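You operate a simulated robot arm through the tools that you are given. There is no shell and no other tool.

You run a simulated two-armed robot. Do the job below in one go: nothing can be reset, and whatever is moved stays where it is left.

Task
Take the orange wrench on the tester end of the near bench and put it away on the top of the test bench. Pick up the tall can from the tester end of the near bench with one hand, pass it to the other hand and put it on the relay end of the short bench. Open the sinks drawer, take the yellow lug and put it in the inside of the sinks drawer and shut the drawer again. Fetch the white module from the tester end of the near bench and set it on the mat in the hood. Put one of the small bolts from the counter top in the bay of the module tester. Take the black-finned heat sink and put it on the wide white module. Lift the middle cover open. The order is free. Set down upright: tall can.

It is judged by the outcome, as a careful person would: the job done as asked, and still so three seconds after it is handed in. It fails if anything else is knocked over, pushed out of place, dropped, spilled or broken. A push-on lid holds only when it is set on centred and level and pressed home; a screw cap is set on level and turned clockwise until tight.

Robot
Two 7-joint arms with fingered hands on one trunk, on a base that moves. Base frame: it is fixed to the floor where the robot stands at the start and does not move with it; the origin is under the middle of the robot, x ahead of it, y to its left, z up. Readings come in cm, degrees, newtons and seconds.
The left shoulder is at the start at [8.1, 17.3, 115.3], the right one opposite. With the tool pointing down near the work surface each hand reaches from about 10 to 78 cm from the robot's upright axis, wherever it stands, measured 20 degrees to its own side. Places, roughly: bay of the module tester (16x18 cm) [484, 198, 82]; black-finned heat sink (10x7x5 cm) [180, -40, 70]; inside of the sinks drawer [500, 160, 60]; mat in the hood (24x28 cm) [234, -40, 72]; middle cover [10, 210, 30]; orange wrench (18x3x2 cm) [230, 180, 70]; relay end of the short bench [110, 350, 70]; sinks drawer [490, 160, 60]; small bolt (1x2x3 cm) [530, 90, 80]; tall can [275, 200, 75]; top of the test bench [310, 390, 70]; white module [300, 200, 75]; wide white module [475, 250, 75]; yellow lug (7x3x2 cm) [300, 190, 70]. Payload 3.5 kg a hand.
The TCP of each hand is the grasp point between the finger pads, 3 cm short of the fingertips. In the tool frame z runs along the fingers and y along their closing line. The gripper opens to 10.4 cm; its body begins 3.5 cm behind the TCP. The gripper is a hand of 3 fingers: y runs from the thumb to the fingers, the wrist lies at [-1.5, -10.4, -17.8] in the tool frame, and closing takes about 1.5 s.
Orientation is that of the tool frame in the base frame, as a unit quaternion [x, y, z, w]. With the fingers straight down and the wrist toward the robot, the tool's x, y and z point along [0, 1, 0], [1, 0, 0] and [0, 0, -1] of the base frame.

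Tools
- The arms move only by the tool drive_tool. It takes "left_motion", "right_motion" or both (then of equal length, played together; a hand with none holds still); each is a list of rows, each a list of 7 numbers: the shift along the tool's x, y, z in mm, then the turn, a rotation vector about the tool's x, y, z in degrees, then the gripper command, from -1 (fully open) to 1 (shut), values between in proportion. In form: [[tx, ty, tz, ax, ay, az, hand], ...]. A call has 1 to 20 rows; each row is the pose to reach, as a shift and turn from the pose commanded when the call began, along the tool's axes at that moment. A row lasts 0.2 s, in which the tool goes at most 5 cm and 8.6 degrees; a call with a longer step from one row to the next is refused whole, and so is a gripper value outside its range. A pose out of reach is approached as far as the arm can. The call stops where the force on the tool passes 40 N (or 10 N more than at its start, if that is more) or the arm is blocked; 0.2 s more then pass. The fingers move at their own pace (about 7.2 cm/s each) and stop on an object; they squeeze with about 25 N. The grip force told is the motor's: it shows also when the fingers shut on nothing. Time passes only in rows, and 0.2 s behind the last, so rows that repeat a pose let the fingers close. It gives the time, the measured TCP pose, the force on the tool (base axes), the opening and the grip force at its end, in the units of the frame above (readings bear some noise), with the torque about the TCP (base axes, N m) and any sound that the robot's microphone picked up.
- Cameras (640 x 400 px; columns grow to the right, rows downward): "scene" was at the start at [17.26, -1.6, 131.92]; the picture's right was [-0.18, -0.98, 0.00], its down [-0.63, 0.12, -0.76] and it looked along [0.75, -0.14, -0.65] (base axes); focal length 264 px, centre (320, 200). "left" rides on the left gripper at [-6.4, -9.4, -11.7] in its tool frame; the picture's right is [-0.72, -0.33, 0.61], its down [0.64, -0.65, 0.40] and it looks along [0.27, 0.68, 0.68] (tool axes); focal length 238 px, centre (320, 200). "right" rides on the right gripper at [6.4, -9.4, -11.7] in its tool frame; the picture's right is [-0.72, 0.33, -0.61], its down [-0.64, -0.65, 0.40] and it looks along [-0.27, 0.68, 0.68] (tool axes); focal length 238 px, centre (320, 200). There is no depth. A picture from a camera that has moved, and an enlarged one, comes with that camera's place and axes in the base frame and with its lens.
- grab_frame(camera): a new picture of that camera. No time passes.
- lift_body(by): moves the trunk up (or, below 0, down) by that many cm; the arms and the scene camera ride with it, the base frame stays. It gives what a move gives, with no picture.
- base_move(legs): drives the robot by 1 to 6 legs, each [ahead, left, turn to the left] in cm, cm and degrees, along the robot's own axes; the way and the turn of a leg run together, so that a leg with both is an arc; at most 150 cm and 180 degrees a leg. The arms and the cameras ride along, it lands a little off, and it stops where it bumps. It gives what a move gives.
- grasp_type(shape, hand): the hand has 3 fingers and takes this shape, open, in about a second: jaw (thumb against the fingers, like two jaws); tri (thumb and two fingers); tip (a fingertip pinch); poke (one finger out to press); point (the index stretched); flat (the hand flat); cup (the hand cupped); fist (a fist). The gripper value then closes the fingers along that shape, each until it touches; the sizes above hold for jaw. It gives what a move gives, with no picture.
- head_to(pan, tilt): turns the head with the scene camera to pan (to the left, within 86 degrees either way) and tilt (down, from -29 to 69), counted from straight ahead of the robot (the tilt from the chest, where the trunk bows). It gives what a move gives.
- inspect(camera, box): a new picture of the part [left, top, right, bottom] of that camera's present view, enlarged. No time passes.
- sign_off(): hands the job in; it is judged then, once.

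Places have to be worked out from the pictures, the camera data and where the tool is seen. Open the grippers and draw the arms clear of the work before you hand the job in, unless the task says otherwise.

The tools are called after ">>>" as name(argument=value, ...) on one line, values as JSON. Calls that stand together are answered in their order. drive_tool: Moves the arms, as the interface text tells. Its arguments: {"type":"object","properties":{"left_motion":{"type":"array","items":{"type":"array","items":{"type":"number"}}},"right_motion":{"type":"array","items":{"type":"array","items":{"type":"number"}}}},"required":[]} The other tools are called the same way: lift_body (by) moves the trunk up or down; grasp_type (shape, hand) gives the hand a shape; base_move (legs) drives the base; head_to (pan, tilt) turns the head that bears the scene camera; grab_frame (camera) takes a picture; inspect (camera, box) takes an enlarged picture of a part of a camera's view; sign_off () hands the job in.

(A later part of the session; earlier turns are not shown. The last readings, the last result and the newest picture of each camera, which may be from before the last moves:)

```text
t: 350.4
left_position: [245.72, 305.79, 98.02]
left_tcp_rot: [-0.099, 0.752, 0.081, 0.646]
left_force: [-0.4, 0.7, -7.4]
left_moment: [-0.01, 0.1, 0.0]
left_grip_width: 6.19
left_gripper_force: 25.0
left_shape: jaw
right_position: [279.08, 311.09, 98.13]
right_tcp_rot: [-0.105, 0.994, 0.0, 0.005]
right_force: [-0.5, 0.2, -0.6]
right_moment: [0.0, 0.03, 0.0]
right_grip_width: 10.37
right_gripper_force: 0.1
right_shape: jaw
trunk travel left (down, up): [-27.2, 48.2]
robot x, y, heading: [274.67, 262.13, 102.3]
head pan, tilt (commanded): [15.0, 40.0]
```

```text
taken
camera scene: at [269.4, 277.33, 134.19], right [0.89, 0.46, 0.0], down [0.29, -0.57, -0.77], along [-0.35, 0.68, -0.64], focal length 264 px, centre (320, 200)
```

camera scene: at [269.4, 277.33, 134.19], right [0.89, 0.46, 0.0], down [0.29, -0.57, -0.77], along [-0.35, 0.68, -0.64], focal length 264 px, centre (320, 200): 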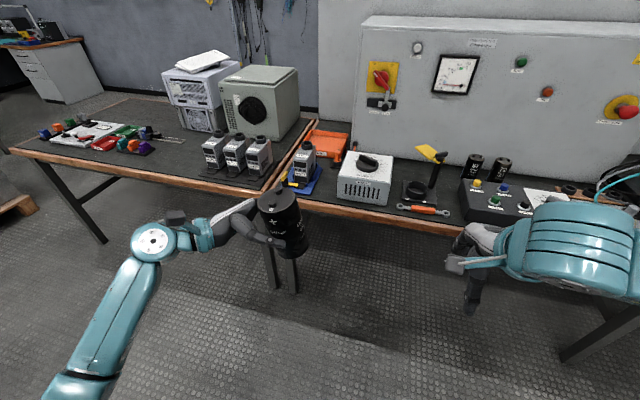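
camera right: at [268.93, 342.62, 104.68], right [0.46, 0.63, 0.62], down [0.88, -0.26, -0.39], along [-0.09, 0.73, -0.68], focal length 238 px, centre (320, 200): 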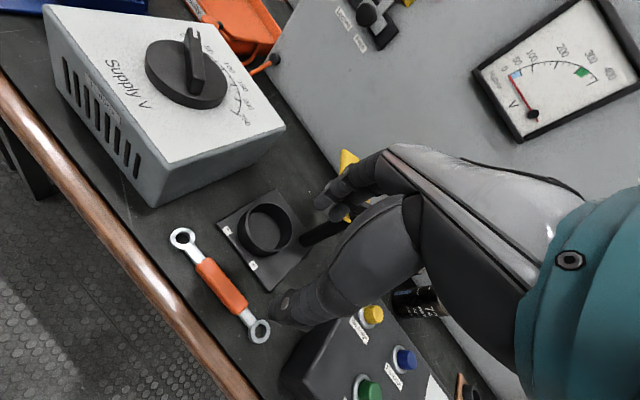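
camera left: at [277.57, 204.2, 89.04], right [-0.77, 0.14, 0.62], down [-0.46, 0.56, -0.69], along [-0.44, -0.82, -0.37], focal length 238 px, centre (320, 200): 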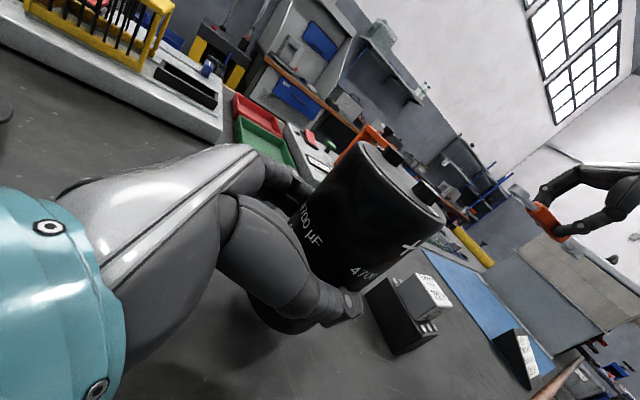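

The short bench's relay end (coloured relays) is visible at the far left. Now the hand-over: I measure where the can's top is.

>>> inspect(camera="scene", box=[210, 170, 340, 275])

>>> grab_frame(camera="right")

```text
3.81 times, centred on (275, 222) of scene
camera zoom: at [269.4, 277.33, 134.19], right [0.89, 0.46, 0.0], down [0.29, -0.57, -0.77], along [-0.35, 0.68, -0.64], focal length 1004 px, centre (491, 114)
```

zoom: 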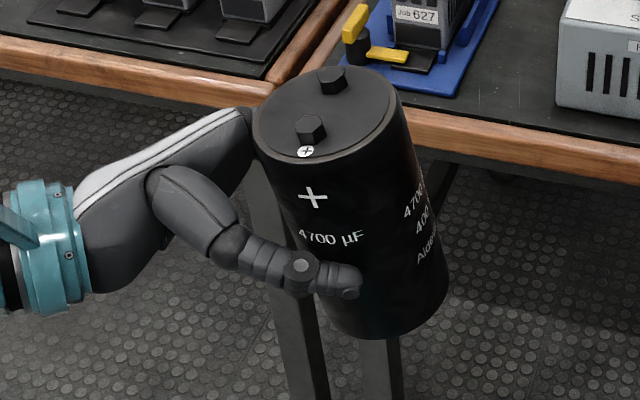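

```text
taken
camera right: at [274.54, 300.51, 109.63], right [0.63, 0.47, 0.62], down [0.77, -0.5, -0.4], along [0.13, 0.73, -0.68], focal length 238 px, centre (320, 200)
```

right: 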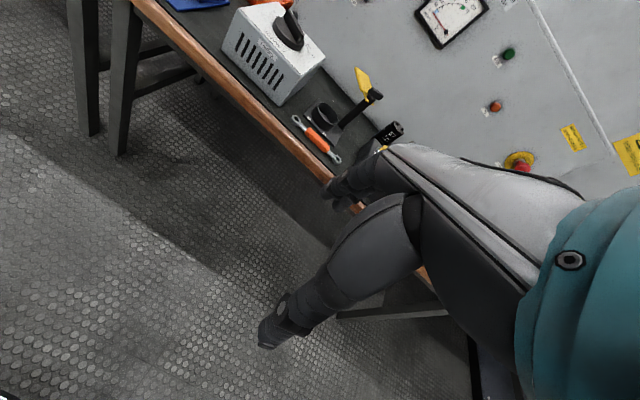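

The can leans about 9° toward the palm. I bring it in front of the robot, lower it 12 cm, and turn the left hand 9.5° to set the can upright, while moving the right hand aside.

>>> drive_tool(left_motion=[[19, -1, 36, 0, 1.9, 0, 1], [38, -2, 72, 0, 3.8, 0, 1], [56, -4, 108, 0, 5.7, 0, 1], [75, -5, 145, 0, 7.6, 0, 1], [94, -6, 181, 0, 9.5, 0, 1], [94, -6, 181, 0, 9.5, 0, 1]], right_motion=[[-16, 0, 0, 0, 0, 0, -1], [-32, 0, 0, 0, 0, 0, -1], [-48, 0, 0, 0, 0, 0, -1], [-64, 0, 0, 0, 0, 0, -1], [-80, 0, 0, 0, 0, 0, -1], [-80, 0, 0, 0, 0, 0, -1]])

>>> head_to(pan=0, tilt=45)

>>> grab_frame(camera="scene")

>>> grab_frame(camera="right")

```text
t: 351.8
left_position: [261.9, 309.3, 86.02]
left_tcp_rot: [-0.107, 0.803, 0.072, 0.582]
left_force: [0.0, 0.0, -7.5]
left_moment: [-0.01, 0.1, 0.02]
left_grip_width: 6.18
left_gripper_force: 26.0
left_shape: jaw
right_position: [286.98, 312.69, 98.18]
right_tcp_rot: [-0.105, 0.994, -0.001, 0.006]
right_force: [-0.6, 0.3, -0.9]
right_moment: [-0.01, -0.01, -0.01]
right_grip_width: 10.35
right_gripper_force: 0.1
right_shape: jaw
trunk travel left (down, up): [-27.2, 48.2]
robot x, y, heading: [275.45, 261.89, 102.2]
head pan, tilt (commanded): [15.0, 40.0]
```

```text
t: 352.6
left_position: [262.11, 309.22, 85.94]
left_tcp_rot: [-0.106, 0.803, 0.073, 0.582]
left_force: [-0.3, -0.2, -6.6]
left_moment: [0.01, 0.12, 0.01]
left_grip_width: 6.17
left_gripper_force: 24.9
left_shape: jaw
right_position: [286.94, 312.74, 98.1]
right_tcp_rot: [-0.105, 0.994, 0.0, 0.006]
right_force: [-0.3, 0.3, -0.2]
right_moment: [-0.01, 0.04, 0.04]
right_grip_width: 10.37
right_gripper_force: 0.1
right_shape: jaw
trunk travel left (down, up): [-27.2, 48.2]
robot x, y, heading: [275.27, 261.72, 102.2]
head pan, tilt (commanded): [0.0, 45.0]
```

```text
taken
camera scene: at [271.57, 277.72, 133.47], right [0.98, 0.21, 0.0], down [0.15, -0.69, -0.71], along [-0.15, 0.69, -0.71], focal length 264 px, centre (320, 200)
```

scene: 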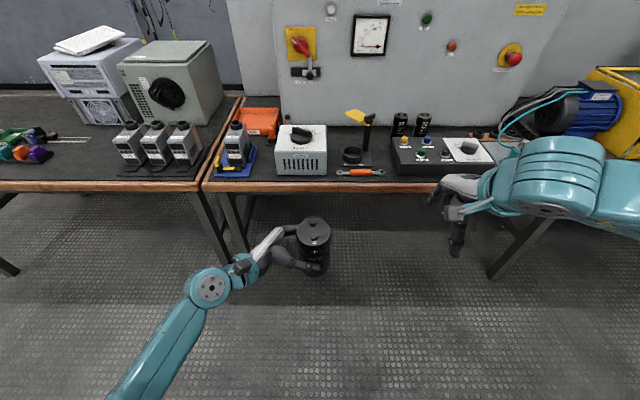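

```text
taken
camera right: at [282.43, 302.18, 109.72], right [0.63, 0.47, 0.62], down [0.77, -0.5, -0.4], along [0.13, 0.73, -0.68], focal length 238 px, centre (320, 200)
```

right: 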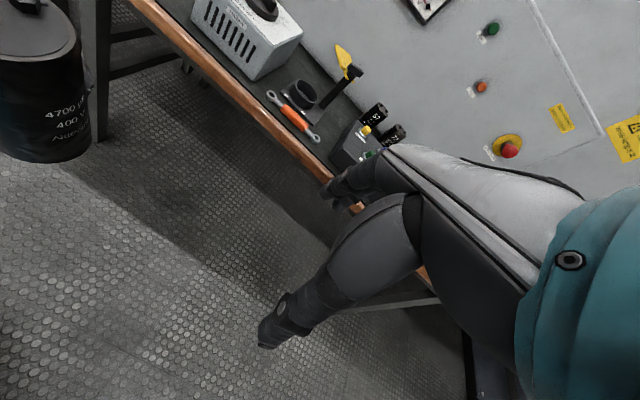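

>>> inspect(camera="scene", box=[260, 200, 370, 290])

```text
4.44 times, centred on (315, 245) of scene
camera zoom: at [271.57, 277.72, 133.47], right [0.98, 0.21, 0.0], down [0.15, -0.69, -0.71], along [-0.15, 0.69, -0.71], focal length 1171 px, centre (342, 0)
```

zoom: 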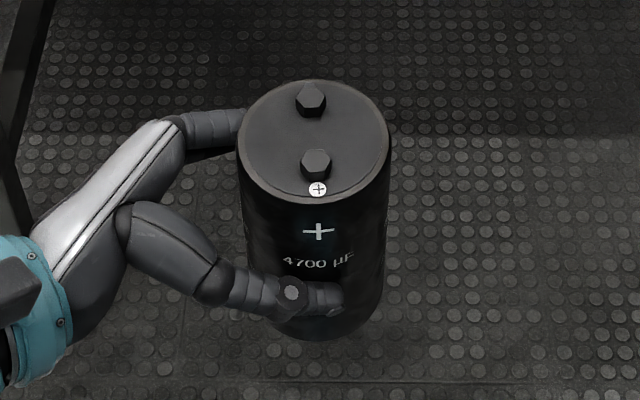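

The can is now upright: axis (263.5, 309.5), top z≈91.6, left fingers at z≤86.5. I bring the right hand over it, yawed 20° so its body stays clear of the left hand.

>>> drive_tool(right_motion=[[39, 3, -2, 0, 0, -4, -1], [78, 6, -4, 0, 0, -8, -1], [117, 9, -4, 0, 0, -12, -1], [156, 12, -4, 0, 0, -16, -1], [195, 15, -4, 0, 0, -20, -1], [235, 18, -4, 0, 0, -20, -1], [235, 18, -4, 0, 0, -20, -1]])

>>> grab_frame(camera="scene")

>>> inspect(camera="scene", box=[220, 140, 420, 290])

>>> grab_frame(camera="right")

```text
t: 354.2
left_position: [262.01, 309.36, 85.95]
left_tcp_rot: [-0.105, 0.803, 0.073, 0.582]
left_force: [0.8, -0.5, -7.0]
left_moment: [0.0, 0.12, -0.03]
left_grip_width: 6.16
left_gripper_force: 25.3
left_shape: jaw
right_position: [263.56, 309.66, 98.23]
right_tcp_rot: [-0.276, 0.961, 0.0, 0.006]
right_force: [-0.1, 0.1, 0.3]
right_moment: [-0.03, 0.0, 0.0]
right_grip_width: 10.36
right_gripper_force: 0.0
right_shape: jaw
trunk travel left (down, up): [-27.2, 48.2]
robot x, y, heading: [274.91, 262.01, 102.4]
head pan, tilt (commanded): [0.0, 45.0]
```

```text
taken
camera scene: at [271.62, 277.73, 133.47], right [0.98, 0.21, 0.0], down [0.15, -0.69, -0.71], along [-0.15, 0.69, -0.71], focal length 264 px, centre (320, 200)
```

scene: 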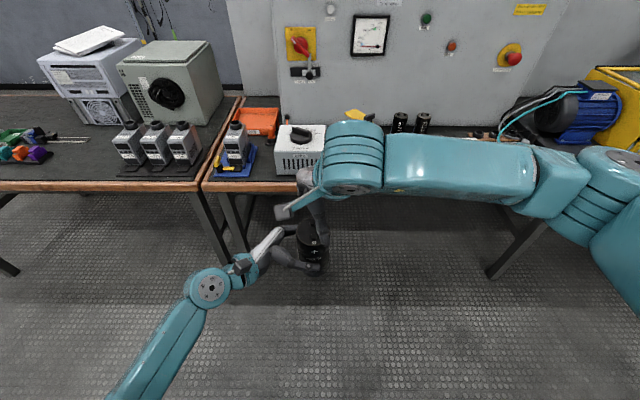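

```text
2.67 times, centred on (320, 215) of scene
camera zoom: at [271.62, 277.73, 133.47], right [0.98, 0.21, 0.0], down [0.15, -0.69, -0.71], along [-0.15, 0.69, -0.71], focal length 703 px, centre (320, 160)
```

zoom: 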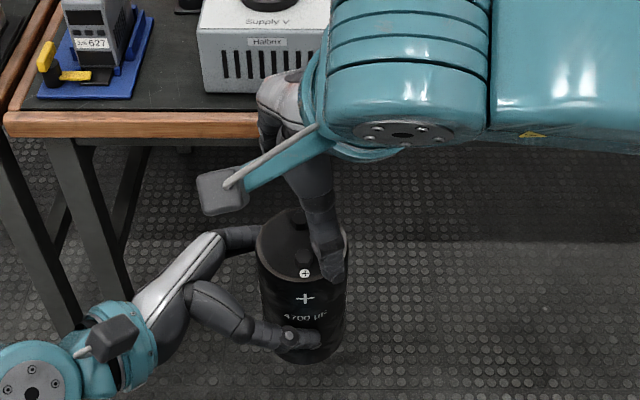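

```text
taken
camera right: at [262.87, 298.23, 109.82], right [0.43, 0.66, 0.62], down [0.89, -0.21, -0.39], along [-0.13, 0.72, -0.68], focal length 238 px, centre (320, 200)
```

right: 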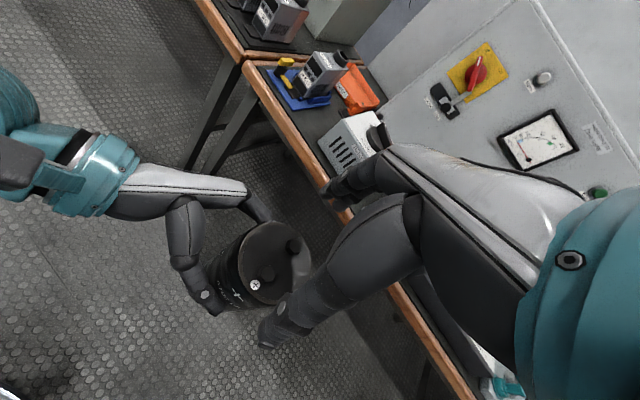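

>>> inspect(camera="right", box=[160, 170, 360, 350])

```text
2.22 times, centred on (260, 260) of right
camera zoom: at [262.87, 298.23, 109.82], right [0.43, 0.66, 0.62], down [0.89, -0.21, -0.39], along [-0.13, 0.72, -0.68], focal length 530 px, centre (453, 67)
```

zoom: 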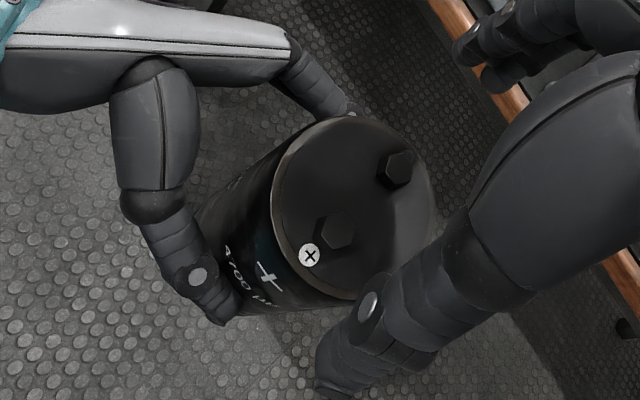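

The can's top is centred under the right hand within 3 mm. I lower 6.8 cm around the top.

>>> drive_tool(right_motion=[[2, -3, 15, 0, 0, 0, -1], [2, -3, 30, 0, 0, 0, -1], [2, -3, 45, 0, 0, 0, -1], [2, -3, 58, 0, 0, 0, -1], [2, -3, 66, 0, 0, 0, -1], [2, -3, 66, 0, 0, 0, -1]])

>>> inspect(camera="right", box=[160, 170, 360, 350])

>>> inspect(camera="scene", box=[220, 140, 420, 290])

```text
t: 355.6
left_position: [261.89, 309.15, 85.94]
left_tcp_rot: [-0.106, 0.803, 0.072, 0.582]
left_force: [0.1, -0.2, -6.2]
left_moment: [0.03, 0.09, 0.0]
left_grip_width: 6.12
left_gripper_force: 24.7
left_shape: jaw
right_position: [263.53, 309.21, 91.65]
right_tcp_rot: [-0.274, 0.962, -0.001, 0.006]
right_force: [0.2, 0.9, -0.2]
right_moment: [0.03, 0.01, 0.03]
right_grip_width: 10.35
right_gripper_force: 0.1
right_shape: jaw
trunk travel left (down, up): [-27.2, 48.2]
robot x, y, heading: [274.87, 261.95, 102.0]
head pan, tilt (commanded): [0.0, 45.0]
```

```text
2.22 times, centred on (260, 260) of right
camera zoom: at [262.96, 297.85, 103.21], right [0.43, 0.66, 0.62], down [0.89, -0.21, -0.39], along [-0.13, 0.72, -0.68], focal length 530 px, centre (453, 67)
```

zoom: 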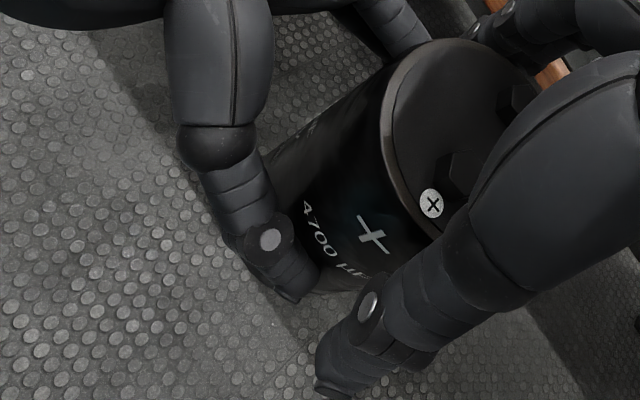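

```text
2.67 times, centred on (320, 215) of scene
camera zoom: at [271.58, 277.72, 133.47], right [0.98, 0.21, 0.0], down [0.15, -0.69, -0.71], along [-0.15, 0.69, -0.71], focal length 703 px, centre (320, 160)
```

zoom: 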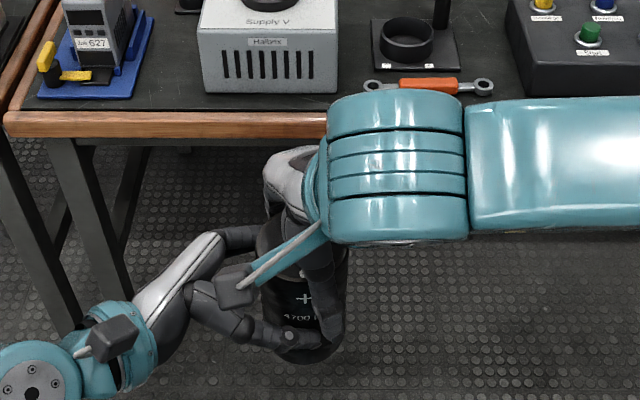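

Now I close the right hand on the top of the can while the left still holds it.

>>> drive_tool(right_motion=[[0, 0, 0, 0, 0, 0, -0.5], [0, 0, 0, 0, 0, 0, 0], [0, 0, 0, 0, 0, 0, 0.4], [0, 0, 0, 0, 0, 0, 0.8], [0, 0, 0, 0, 0, 0, 1], [0, 0, 0, 0, 0, 0, 1], [0, 0, 0, 0, 0, 0, 1], [0, 0, 0, 0, 0, 0, 1]])

>>> inspect(camera="right", box=[160, 170, 360, 350])

>>> inspect(camera="scene", box=[220, 140, 420, 290])

```text
t: 357.4
left_position: [261.85, 309.23, 85.91]
left_tcp_rot: [-0.105, 0.803, 0.072, 0.582]
left_force: [0.1, -1.4, -5.9]
left_moment: [0.0, 0.06, -0.05]
left_grip_width: 6.18
left_gripper_force: 25.3
left_shape: jaw
right_position: [263.62, 309.12, 91.54]
right_tcp_rot: [-0.276, 0.961, -0.001, 0.005]
right_force: [0.2, 1.0, 0.1]
right_moment: [0.05, 0.03, 0.06]
right_grip_width: 6.14
right_gripper_force: 25.2
right_shape: jaw
trunk travel left (down, up): [-27.2, 48.2]
robot x, y, heading: [274.86, 261.96, 102.2]
head pan, tilt (commanded): [0.0, 45.0]
```

```text
2.22 times, centred on (260, 260) of right
camera zoom: at [262.95, 297.84, 103.23], right [0.43, 0.66, 0.62], down [0.89, -0.21, -0.39], along [-0.13, 0.72, -0.68], focal length 530 px, centre (453, 67)
```

zoom: 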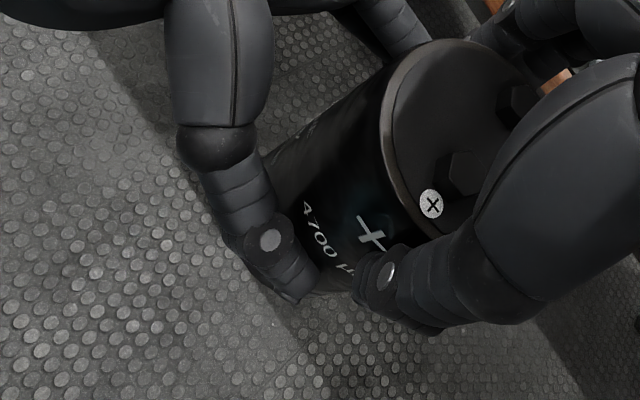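

```text
2.67 times, centred on (320, 215) of scene
camera zoom: at [271.58, 277.72, 133.47], right [0.98, 0.21, 0.0], down [0.15, -0.69, -0.71], along [-0.15, 0.69, -0.71], focal length 703 px, centre (320, 160)
```

zoom: 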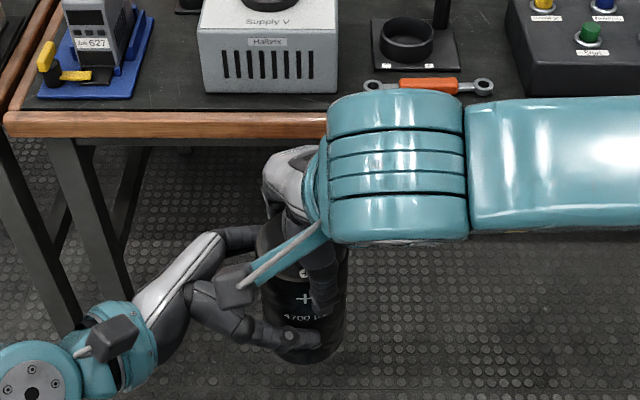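

The right hand holds the can (25 N). I open the left hand gradually and watch the right hand take the weight.

>>> drive_tool(left_motion=[[0, 0, 0, 0, 0, 0, 0.5], [0, 0, 0, 0, 0, 0, 0], [0, 0, 0, 0, 0, 0, -0.5], [0, 0, 0, 0, 0, 0, -1], [0, 0, 0, 0, 0, 0, -1], [0, 0, 0, 0, 0, 0, -1]], right_motion=[[0, 0, 0, 0, 0, 0, 1], [0, 0, 0, 0, 0, 0, 1], [0, 0, 0, 0, 0, 0, 1], [0, 0, 0, 0, 0, 0, 1], [0, 0, 0, 0, 0, 0, 1], [0, 0, 0, 0, 0, 0, 1]])

>>> inspect(camera="right", box=[160, 170, 360, 350])

>>> inspect(camera="scene", box=[220, 140, 420, 290])

```text
t: 358.8
left_position: [261.9, 309.27, 85.95]
left_tcp_rot: [-0.105, 0.802, 0.072, 0.583]
left_force: [0.1, 0.1, 0.5]
left_moment: [0.01, -0.04, 0.01]
left_grip_width: 10.35
left_gripper_force: 0.1
left_shape: jaw
right_position: [263.61, 309.08, 91.52]
right_tcp_rot: [-0.276, 0.961, -0.001, 0.006]
right_force: [0.2, -0.7, 0.1]
right_moment: [-0.04, -0.03, -0.01]
right_grip_width: 6.17
right_gripper_force: 25.2
right_shape: jaw
trunk travel left (down, up): [-27.2, 48.2]
robot x, y, heading: [275.22, 261.84, 102.1]
head pan, tilt (commanded): [0.0, 45.0]
```

```text
2.22 times, centred on (260, 260) of right
camera zoom: at [262.96, 297.83, 103.22], right [0.43, 0.66, 0.62], down [0.89, -0.21, -0.39], along [-0.13, 0.72, -0.68], focal length 530 px, centre (453, 67)
```

zoom: 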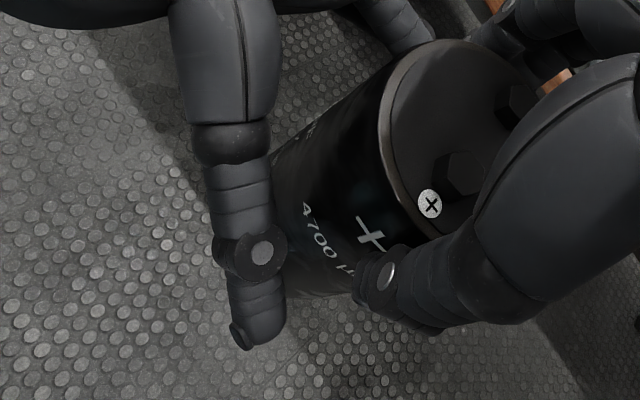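

```text
2.67 times, centred on (320, 215) of scene
camera zoom: at [271.58, 277.72, 133.47], right [0.98, 0.21, 0.0], down [0.15, -0.69, -0.71], along [-0.15, 0.69, -0.71], focal length 703 px, centre (320, 160)
```

zoom: 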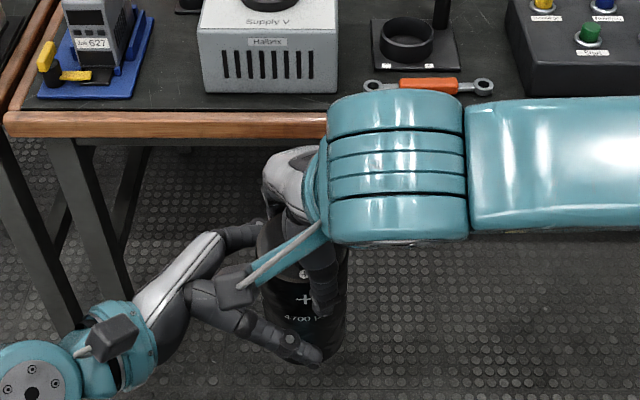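

>>> drive_tool(right_motion=[[0, 0, -3, 0, 0, 0, 1], [0, 0, -5, 0, 0, 0, 1], [0, 0, -5, 0, 0, 0, 1]])

>>> inspect(camera="scene", box=[220, 140, 420, 290])

```text
t: 359.6
left_position: [262.01, 309.3, 86.12]
left_tcp_rot: [-0.106, 0.802, 0.072, 0.583]
left_force: [0.4, -0.4, -0.2]
left_moment: [-0.03, 0.0, -0.01]
left_grip_width: 10.37
left_gripper_force: 0.2
left_shape: jaw
right_position: [263.62, 309.27, 92.06]
right_tcp_rot: [-0.276, 0.961, -0.001, 0.006]
right_force: [-0.7, -0.7, -6.8]
right_moment: [-0.02, -0.03, 0.01]
right_grip_width: 6.19
right_gripper_force: 24.9
right_shape: jaw
trunk travel left (down, up): [-27.2, 48.2]
robot x, y, heading: [275.0, 261.94, 102.3]
head pan, tilt (commanded): [0.0, 45.0]
```

```text
2.67 times, centred on (320, 215) of scene
camera zoom: at [271.58, 277.72, 133.46], right [0.98, 0.21, 0.0], down [0.15, -0.69, -0.71], along [-0.15, 0.69, -0.71], focal length 703 px, centre (320, 160)
```

zoom: 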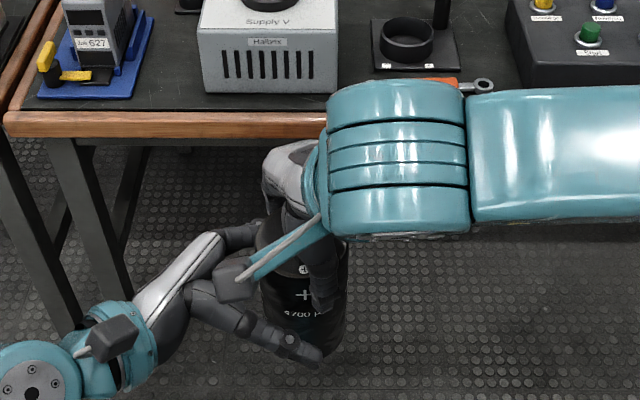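

The right hand now carries the full 6.8 N. I withdraw the left hand to the left.

>>> drive_tool(left_motion=[[0, 0, -25, 0, 0, 0, -1], [0, 0, -60, 0, 0, 0, -1], [0, 0, -100, 0, 0, 0, -1], [0, 0, -140, 0, 0, 0, -1], [0, 0, -170, 0, 0, 0, -1]])

>>> drive_tool(right_motion=[[0, 0, -10, 0, 0, 4, 1], [-15, 0, -25, 0, 0, 8, 1], [-40, 0, -40, 0, 0, 12, 1], [-75, 0, -50, 0, 0, 16, 1], [-110, 0, -60, 0, 0, 20, 1]])

>>> grab_frame(camera="scene")

>>> grab_frame(camera="right")

```text
t: 360.8
left_position: [246.35, 305.28, 91.5]
left_tcp_rot: [-0.105, 0.803, 0.073, 0.583]
left_force: [-0.8, 0.4, -0.8]
left_moment: [0.0, -0.01, -0.03]
left_grip_width: 10.38
left_gripper_force: 0.1
left_shape: jaw
right_position: [263.56, 309.26, 92.13]
right_tcp_rot: [-0.275, 0.961, -0.001, 0.006]
right_force: [0.4, -0.5, -6.8]
right_moment: [-0.02, -0.05, -0.02]
right_grip_width: 6.17
right_gripper_force: 24.8
right_shape: jaw
trunk travel left (down, up): [-27.2, 48.2]
robot x, y, heading: [274.81, 261.49, 102.0]
head pan, tilt (commanded): [0.0, 45.0]
```

```text
t: 362.0
left_position: [246.46, 305.18, 91.37]
left_tcp_rot: [-0.105, 0.803, 0.073, 0.582]
left_force: [0.6, 0.0, 0.2]
left_moment: [0.01, 0.0, 0.0]
left_grip_width: 10.35
left_gripper_force: 0.0
left_shape: jaw
right_position: [273.0, 315.11, 98.35]
right_tcp_rot: [-0.105, 0.994, 0.0, 0.005]
right_force: [-0.7, -0.2, -6.2]
right_moment: [-0.1, 0.03, 0.01]
right_grip_width: 6.15
right_gripper_force: 24.9
right_shape: jaw
trunk travel left (down, up): [-27.2, 48.2]
robot x, y, heading: [274.95, 261.96, 102.2]
head pan, tilt (commanded): [0.0, 45.0]
```

```text
taken
camera scene: at [271.65, 277.73, 133.47], right [0.98, 0.21, 0.0], down [0.15, -0.69, -0.71], along [-0.15, 0.69, -0.71], focal length 264 px, centre (320, 200)
```

scene: 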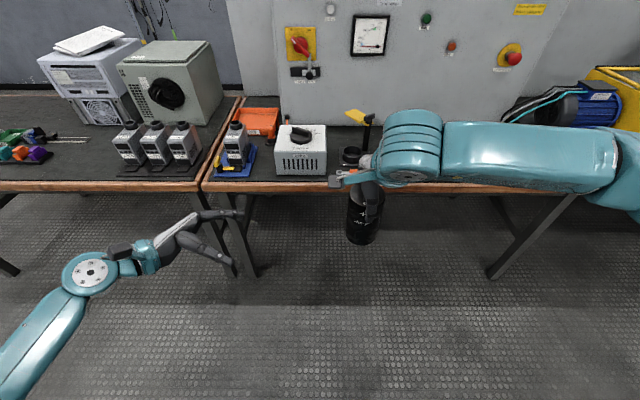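

```text
taken
camera right: at [268.42, 304.54, 109.84], right [0.63, 0.47, 0.62], down [0.77, -0.5, -0.4], along [0.13, 0.73, -0.68], focal length 238 px, centre (320, 200)
```

right: 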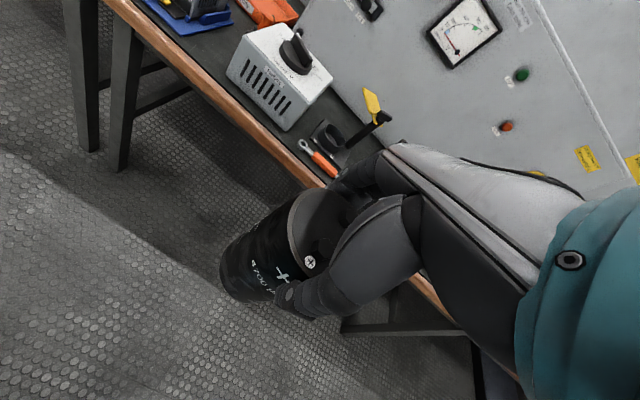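

Hand-over done; the can hangs from the right hand. I roll the left hand back to fingers-down and drive left to the relay end of the short bench.

>>> drive_tool(left_motion=[[0, 0, 0, 0, 8, 0, -1], [0, 0, -10, 0, 16, 0, -1], [0, 0, -20, 0, 24, 0, -1], [0, 0, -30, 0, 32, 0, -1], [0, 0, -40, 0, 40, 0, -1], [0, 0, -40, 0, 48, 0, -1], [0, 0, -40, 0, 56, 0, -1], [0, 0, -40, 0, 64, 0, -1], [0, 0, -40, 0, 72, 0, -1]])

>>> base_move(legs=[[0, 120, 0]])

>>> head_to(pan=35, tilt=35)

>>> grab_frame(camera="scene")

```text
t: 364.0
left_position: [242.64, 304.11, 92.7]
left_tcp_rot: [-0.128, 0.992, -0.004, -0.002]
left_force: [0.2, -0.6, -0.4]
left_moment: [0.0, -0.01, 0.02]
left_grip_width: 10.37
left_gripper_force: 0.1
left_shape: jaw
right_position: [273.06, 315.04, 98.18]
right_tcp_rot: [-0.105, 0.994, -0.001, 0.006]
right_force: [-0.3, 1.0, -7.1]
right_moment: [-0.03, -0.05, 0.02]
right_grip_width: 6.21
right_gripper_force: 24.9
right_shape: jaw
trunk travel left (down, up): [-27.2, 48.2]
robot x, y, heading: [275.09, 261.74, 102.0]
head pan, tilt (commanded): [0.0, 45.0]
```

```text
t: 370.0
left_position: [125.21, 278.34, 92.67]
left_tcp_rot: [-0.131, 0.991, -0.003, -0.001]
left_force: [0.1, 0.1, -0.1]
left_moment: [-0.02, 0.0, 0.0]
left_grip_width: 10.33
left_gripper_force: 0.1
left_shape: jaw
right_position: [155.36, 289.33, 98.41]
right_tcp_rot: [-0.107, 0.994, -0.001, 0.006]
right_force: [0.4, 0.1, -6.5]
right_moment: [0.0, 0.0, 0.0]
right_grip_width: 6.17
right_gripper_force: 25.0
right_shape: jaw
trunk travel left (down, up): [-27.2, 48.2]
robot x, y, heading: [157.62, 236.08, 102.5]
head pan, tilt (commanded): [0.0, 45.0]
```

```text
t: 371.1
left_position: [125.35, 278.35, 92.55]
left_tcp_rot: [-0.131, 0.991, -0.004, -0.001]
left_force: [-0.4, -1.1, 0.4]
left_moment: [0.01, -0.01, 0.02]
left_grip_width: 10.37
left_gripper_force: 0.0
left_shape: jaw
right_position: [155.4, 289.3, 98.25]
right_tcp_rot: [-0.107, 0.994, -0.001, 0.006]
right_force: [-0.2, 0.2, -5.8]
right_moment: [0.03, -0.03, -0.02]
right_grip_width: 6.16
right_gripper_force: 24.9
right_shape: jaw
trunk travel left (down, up): [-27.2, 48.2]
robot x, y, heading: [157.79, 235.87, 102.6]
head pan, tilt (commanded): [35.0, 35.0]
```

```text
taken
camera scene: at [149.62, 250.04, 134.94], right [0.68, 0.74, 0.0], down [0.42, -0.39, -0.82], along [-0.6, 0.55, -0.57], focal length 264 px, centre (320, 200)
```

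scene: 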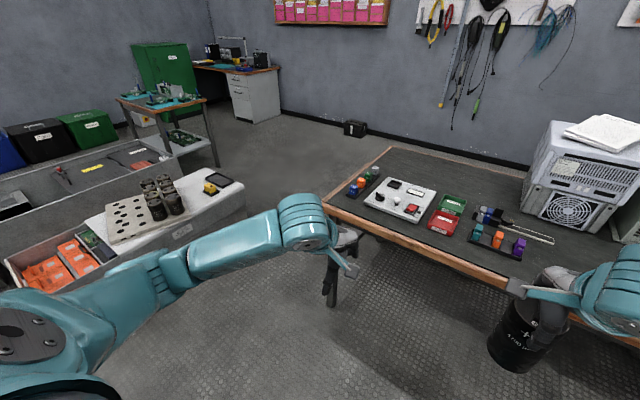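

>>> inspect(camera="scene", box=[310, 130, 590, 300])

>>> inspect(camera="scene", box=[0, 150, 260, 300])

```text
2.29 times, centred on (450, 215) of scene
camera zoom: at [149.62, 250.04, 134.94], right [0.68, 0.74, 0.0], down [0.42, -0.39, -0.82], along [-0.6, 0.55, -0.57], focal length 602 px, centre (23, 166)
```

zoom: 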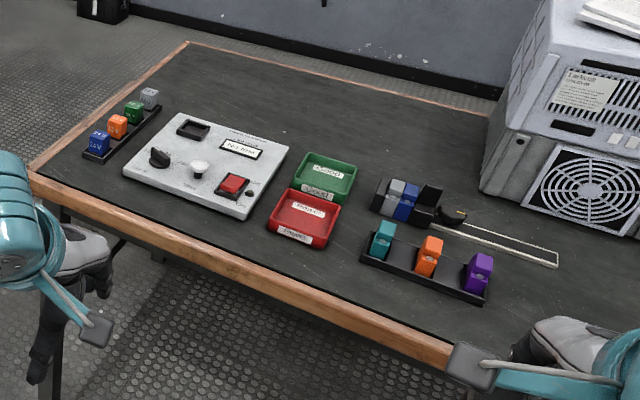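

```text
2.46 times, centred on (130, 225) of scene
camera zoom: at [149.62, 250.04, 134.94], right [0.68, 0.74, 0.0], down [0.42, -0.39, -0.82], along [-0.6, 0.55, -0.57], focal length 648 px, centre (788, 138)
```

zoom: 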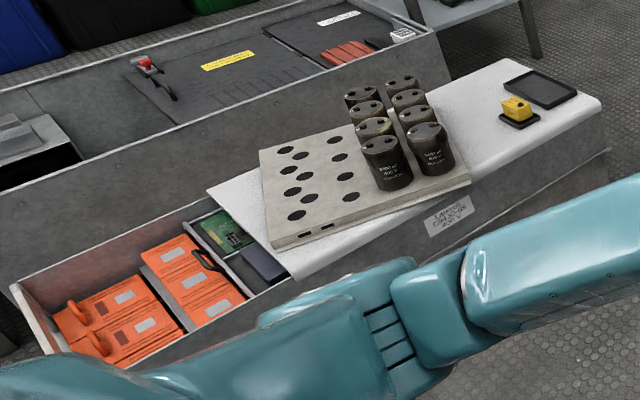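

I see the short bench: a free strip about 12 cm deep runs along the front between the edge and the relay tester. Since I hold the can by its top, I can set it at about (112.8, 320.6). I drive there.

>>> base_move(legs=[[0, 38, 0], [34, 0, 0]])

>>> head_to(pan=0, tilt=50)

>>> grab_frame(camera="scene")

>>> grab_frame(camera="right")

```text
t: 375.3
left_position: [80.91, 303.39, 92.55]
left_tcp_rot: [-0.129, 0.992, -0.004, -0.001]
left_force: [-0.6, -0.3, -0.3]
left_moment: [-0.02, 0.0, -0.02]
left_grip_width: 10.36
left_gripper_force: 0.0
left_shape: jaw
right_position: [111.13, 314.37, 98.16]
right_tcp_rot: [-0.106, 0.994, 0.0, 0.006]
right_force: [0.2, 0.9, -6.5]
right_moment: [0.0, -0.02, 0.0]
right_grip_width: 6.17
right_gripper_force: 24.9
right_shape: jaw
trunk travel left (down, up): [-27.2, 48.2]
robot x, y, heading: [113.49, 261.2, 102.5]
head pan, tilt (commanded): [35.0, 35.0]
```

```text
t: 376.3
left_position: [80.84, 303.54, 92.62]
left_tcp_rot: [-0.129, 0.992, -0.003, 0.0]
left_force: [0.2, -0.1, -0.1]
left_moment: [-0.01, -0.02, 0.0]
left_grip_width: 10.36
left_gripper_force: 0.1
left_shape: jaw
right_position: [111.2, 314.25, 98.16]
right_tcp_rot: [-0.105, 0.994, -0.001, 0.007]
right_force: [0.3, 0.5, -6.7]
right_moment: [0.01, -0.02, 0.0]
right_grip_width: 6.18
right_gripper_force: 25.0
right_shape: jaw
trunk travel left (down, up): [-27.2, 48.2]
robot x, y, heading: [113.13, 261.01, 102.5]
head pan, tilt (commanded): [0.0, 50.0]
```

```text
taken
camera scene: at [110.0, 276.55, 132.78], right [0.98, 0.21, 0.0], down [0.16, -0.75, -0.64], along [-0.14, 0.63, -0.77], focal length 264 px, centre (320, 200)
```

scene: 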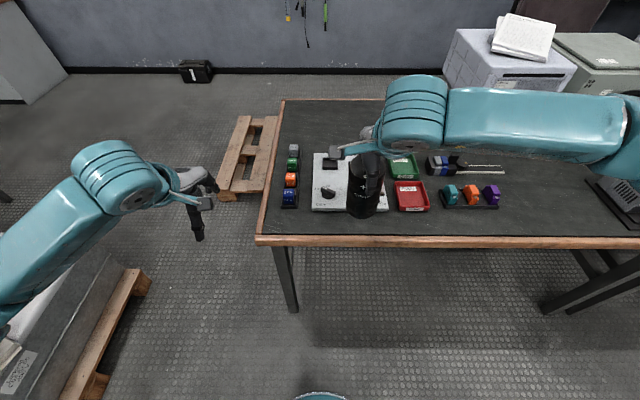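

```text
taken
camera right: at [106.65, 303.78, 109.81], right [0.63, 0.47, 0.62], down [0.77, -0.5, -0.4], along [0.13, 0.73, -0.68], focal length 238 px, centre (320, 200)
```

right: 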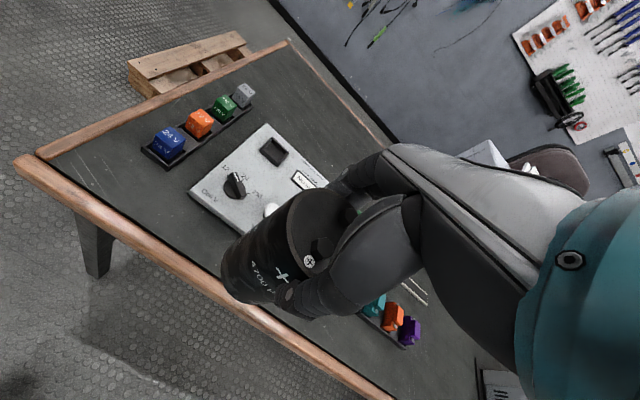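

>>> inspect(camera="scene", box=[250, 130, 510, 260])

>>> inspect(camera="right", box=[180, 130, 420, 330])

```text
2.46 times, centred on (380, 195) of scene
camera zoom: at [110.0, 276.55, 132.78], right [0.98, 0.21, 0.0], down [0.16, -0.75, -0.64], along [-0.14, 0.63, -0.77], focal length 648 px, centre (172, 212)
```

zoom: 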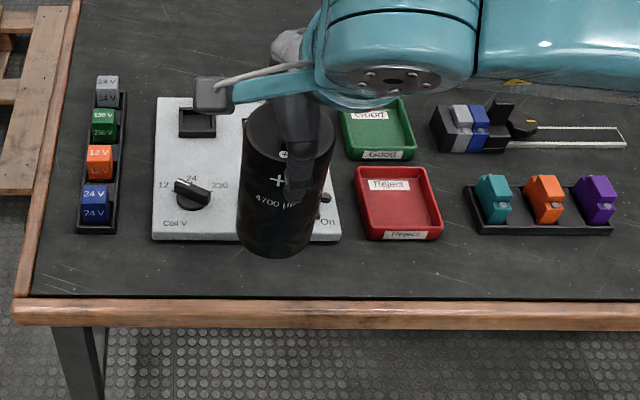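

```text
2.00 times, centred on (300, 230) of right
camera zoom: at [106.65, 303.78, 109.81], right [0.63, 0.47, 0.62], down [0.77, -0.5, -0.4], along [0.13, 0.73, -0.68], focal length 477 px, centre (360, 140)
```

zoom: 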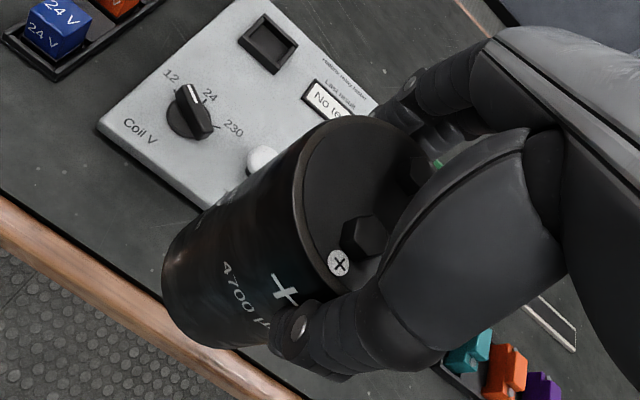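

The front strip is only ~9 cm deep, too tight. Behind the relay tester there is ample free space, near (103.5, 358). I move the base 24 cm closer so the right hand reaches it.

>>> base_move(legs=[[24, 0, 0]])

>>> grab_frame(camera="scene")

>>> grab_frame(camera="right")

```text
t: 378.1
left_position: [75.94, 326.76, 92.64]
left_tcp_rot: [-0.129, 0.992, -0.004, 0.0]
left_force: [0.1, 0.2, -0.1]
left_moment: [-0.02, 0.02, 0.0]
left_grip_width: 10.37
left_gripper_force: 0.0
left_shape: jaw
right_position: [106.13, 337.77, 98.18]
right_tcp_rot: [-0.105, 0.994, 0.0, 0.006]
right_force: [0.3, 1.1, -7.3]
right_moment: [-0.01, -0.02, 0.03]
right_grip_width: 6.17
right_gripper_force: 25.2
right_shape: jaw
trunk travel left (down, up): [-27.2, 48.2]
robot x, y, heading: [108.35, 284.63, 102.2]
head pan, tilt (commanded): [0.0, 50.0]
```

```text
taken
camera scene: at [104.91, 300.0, 132.76], right [0.98, 0.21, 0.0], down [0.16, -0.75, -0.64], along [-0.14, 0.63, -0.77], focal length 264 px, centre (320, 200)
```

scene: 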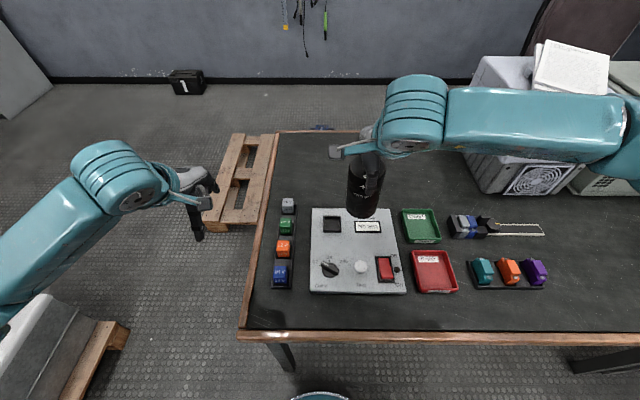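

```text
taken
camera right: at [101.57, 327.21, 109.78], right [0.63, 0.47, 0.62], down [0.77, -0.5, -0.4], along [0.13, 0.72, -0.68], focal length 238 px, centre (320, 200)
```

right: 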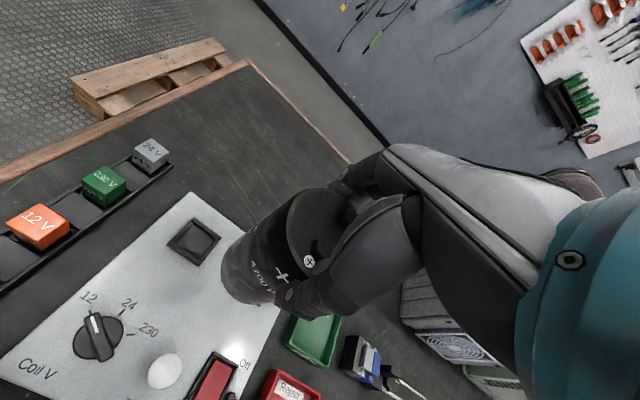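

Tester back edge is at y≈348 here; target for the can: (103.2, 356.5). I move it forward at height and then lower part way.

>>> drive_tool(right_motion=[[-2, 38, 0, 0, 0, 0, 1], [-4, 76, 0, 0, 0, 0, 1], [-6, 114, 0, 0, 0, 0, 1], [-8, 152, 0, 0, 0, 0, 1], [-11, 189, 0, 0, 0, 0, 1], [-11, 189, 40, 0, 0, 0, 1], [-11, 189, 80, 0, 0, 0, 1], [-11, 189, 110, 0, 0, 0, 1], [-11, 189, 110, 0, 0, 0, 1]])

>>> grab_frame(camera="right")

>>> inspect(camera="scene", box=[260, 110, 460, 250])

```text
t: 380.1
left_position: [75.8, 326.81, 92.5]
left_tcp_rot: [-0.129, 0.992, -0.003, 0.0]
left_force: [1.1, -0.4, 0.3]
left_moment: [-0.01, -0.03, -0.01]
left_grip_width: 10.36
left_gripper_force: 0.0
left_shape: jaw
right_position: [103.32, 356.26, 87.23]
right_tcp_rot: [-0.105, 0.994, 0.0, 0.006]
right_force: [-0.6, 0.8, -7.5]
right_moment: [-0.05, 0.0, 0.02]
right_grip_width: 6.16
right_gripper_force: 25.1
right_shape: jaw
trunk travel left (down, up): [-27.2, 48.2]
robot x, y, heading: [108.25, 284.6, 102.4]
head pan, tilt (commanded): [0.0, 50.0]
```

```text
taken
camera right: at [98.84, 345.81, 98.79], right [0.63, 0.47, 0.62], down [0.77, -0.5, -0.4], along [0.13, 0.73, -0.68], focal length 238 px, centre (320, 200)
```

right: 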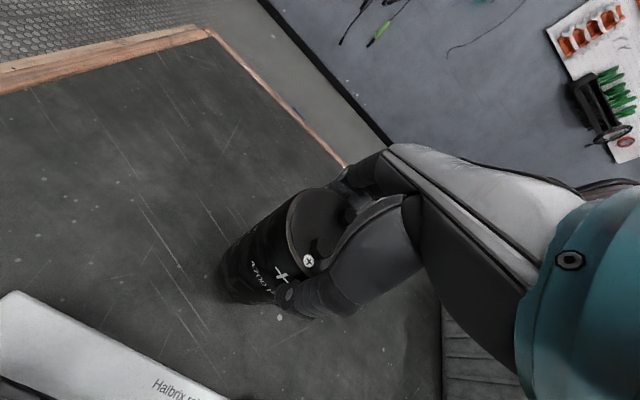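

```text
2.86 times, centred on (360, 180) of scene
camera zoom: at [104.93, 299.92, 132.78], right [0.98, 0.21, 0.0], down [0.16, -0.75, -0.64], along [-0.14, 0.63, -0.77], focal length 753 px, centre (206, 257)
```

zoom: 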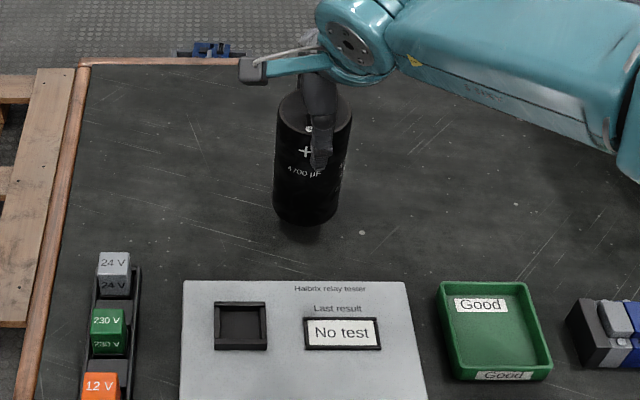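

The can is upright over free bench. I lower it to contact in small steps.

>>> drive_tool(right_motion=[[0, 0, 12, 0, 0, 0, 1], [0, 0, 24, 0, 0, 0, 1], [0, 0, 29, 0, 0, 0, 1], [0, 0, 29, 0, 0, 0, 1]])

>>> drive_tool(right_motion=[[0, 0, 3, 0, 0, 0, 1], [0, 0, 6, 0, 0, 0, 1], [0, 0, 6, 0, 0, 0, 1]])

>>> inspect(camera="scene", box=[260, 110, 460, 250])

```text
t: 381.1
left_position: [75.86, 326.73, 92.7]
left_tcp_rot: [-0.129, 0.992, -0.003, -0.001]
left_force: [-0.1, 0.0, 0.4]
left_moment: [-0.03, 0.0, -0.01]
left_grip_width: 10.34
left_gripper_force: 0.0
left_shape: jaw
right_position: [103.43, 356.36, 84.58]
right_tcp_rot: [-0.106, 0.994, 0.002, 0.005]
right_force: [1.5, 0.6, 1.5]
right_moment: [-0.11, -0.08, -0.03]
right_grip_width: 6.14
right_gripper_force: 25.3
right_shape: jaw
trunk travel left (down, up): [-27.2, 48.2]
robot x, y, heading: [108.13, 284.14, 102.1]
head pan, tilt (commanded): [0.0, 50.0]
```

```text
t: 381.9
left_position: [75.98, 326.52, 92.7]
left_tcp_rot: [-0.128, 0.992, -0.002, -0.001]
left_force: [-0.2, 0.1, 0.4]
left_moment: [0.0, 0.01, -0.02]
left_grip_width: 10.38
left_gripper_force: 0.1
left_shape: jaw
right_position: [103.32, 356.33, 84.19]
right_tcp_rot: [-0.106, 0.994, 0.004, 0.005]
right_force: [2.2, 6.1, 23.4]
right_moment: [-0.04, -0.11, -0.01]
right_grip_width: 6.21
right_gripper_force: 24.9
right_shape: jaw
trunk travel left (down, up): [-27.2, 48.2]
robot x, y, heading: [108.36, 284.36, 102.4]
head pan, tilt (commanded): [0.0, 50.0]
```

```text
2.86 times, centred on (360, 180) of scene
camera zoom: at [104.97, 299.69, 132.83], right [0.98, 0.21, 0.0], down [0.16, -0.75, -0.64], along [-0.14, 0.63, -0.77], focal length 753 px, centre (206, 257)
```

zoom: 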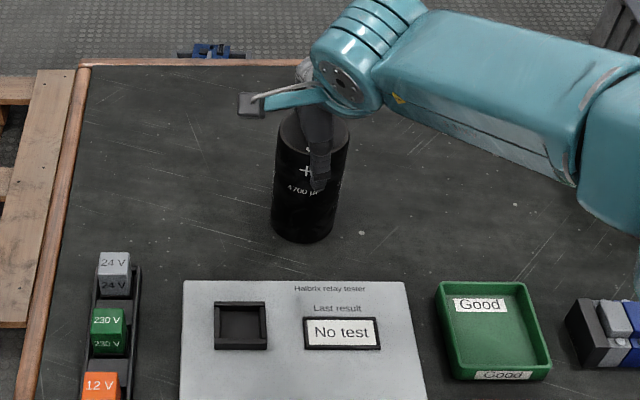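

Firmly on the bench. I ease up 2 mm, open the fingers gradually, then lift straight up.

>>> drive_tool(right_motion=[[0, 0, -2, 0, 0, 0, 1], [0, 0, -2, 0, 0, 0, 0.4], [0, 0, -2, 0, 0, 0, 0], [0, 0, -2, 0, 0, 0, -0.4], [0, 0, -2, 0, 0, 0, -0.8], [0, 0, -2, 0, 0, 0, -1], [0, 0, -2, 0, 0, 0, -1]])

>>> inspect(camera="scene", box=[260, 110, 460, 250])

>>> drive_tool(right_motion=[[0, 0, -12, 0, 0, 0, -1], [0, 0, -30, 0, 0, 0, -1], [0, 0, -65, 0, 0, 0, -1], [0, 0, -105, 0, 0, 0, -1], [0, 0, -140, 0, 0, 0, -1], [0, -40, -150, 0, 0, 0, -1], [0, -80, -150, 0, 0, 0, -1], [0, -120, -150, 0, 0, 0, -1]])

>>> grab_frame(camera="scene")

```text
t: 383.5
left_position: [75.93, 326.77, 92.59]
left_tcp_rot: [-0.128, 0.992, -0.002, -0.001]
left_force: [-0.6, 0.7, -0.5]
left_moment: [0.02, -0.01, -0.01]
left_grip_width: 10.36
left_gripper_force: 0.1
left_shape: jaw
right_position: [103.4, 356.37, 83.84]
right_tcp_rot: [-0.106, 0.994, -0.001, 0.006]
right_force: [-0.8, 0.6, -0.1]
right_moment: [-0.04, -0.04, 0.03]
right_grip_width: 10.38
right_gripper_force: 0.2
right_shape: jaw
trunk travel left (down, up): [-27.2, 48.2]
robot x, y, heading: [108.36, 284.7, 102.3]
head pan, tilt (commanded): [0.0, 50.0]
```

```text
2.86 times, centred on (360, 180) of scene
camera zoom: at [104.92, 299.87, 132.78], right [0.98, 0.21, 0.0], down [0.16, -0.75, -0.64], along [-0.14, 0.63, -0.77], focal length 753 px, centre (206, 257)
```

zoom: 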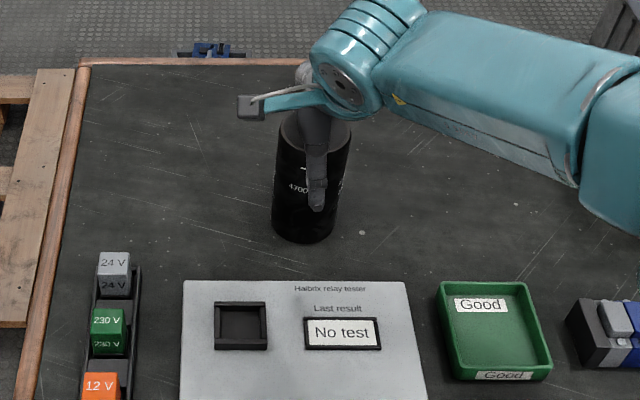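

```text
t: 385.3
left_position: [75.93, 326.67, 92.67]
left_tcp_rot: [-0.129, 0.992, -0.003, -0.001]
left_force: [-0.4, 0.6, 0.1]
left_moment: [0.04, -0.01, 0.01]
left_grip_width: 10.38
left_gripper_force: 0.1
left_shape: jaw
right_position: [105.78, 344.53, 98.9]
right_tcp_rot: [-0.104, 0.995, 0.001, 0.005]
right_force: [0.4, -0.4, 0.8]
right_moment: [-0.02, 0.0, 0.02]
right_grip_width: 10.37
right_gripper_force: 0.0
right_shape: jaw
trunk travel left (down, up): [-27.2, 48.2]
robot x, y, heading: [108.34, 284.55, 102.0]
head pan, tilt (commanded): [0.0, 50.0]
```

```text
taken
camera scene: at [104.97, 299.82, 132.79], right [0.98, 0.21, 0.0], down [0.16, -0.75, -0.64], along [-0.14, 0.63, -0.77], focal length 264 px, centre (320, 200)
```

scene: 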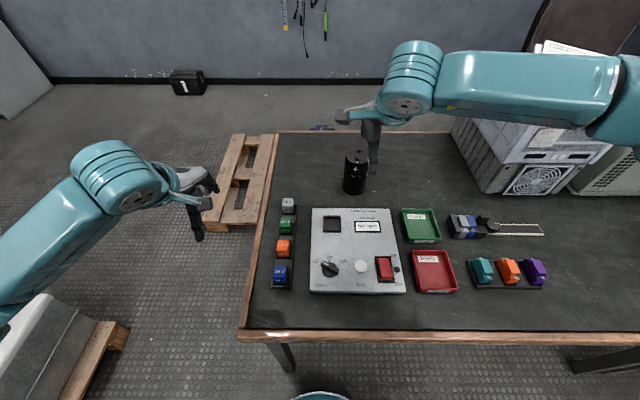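

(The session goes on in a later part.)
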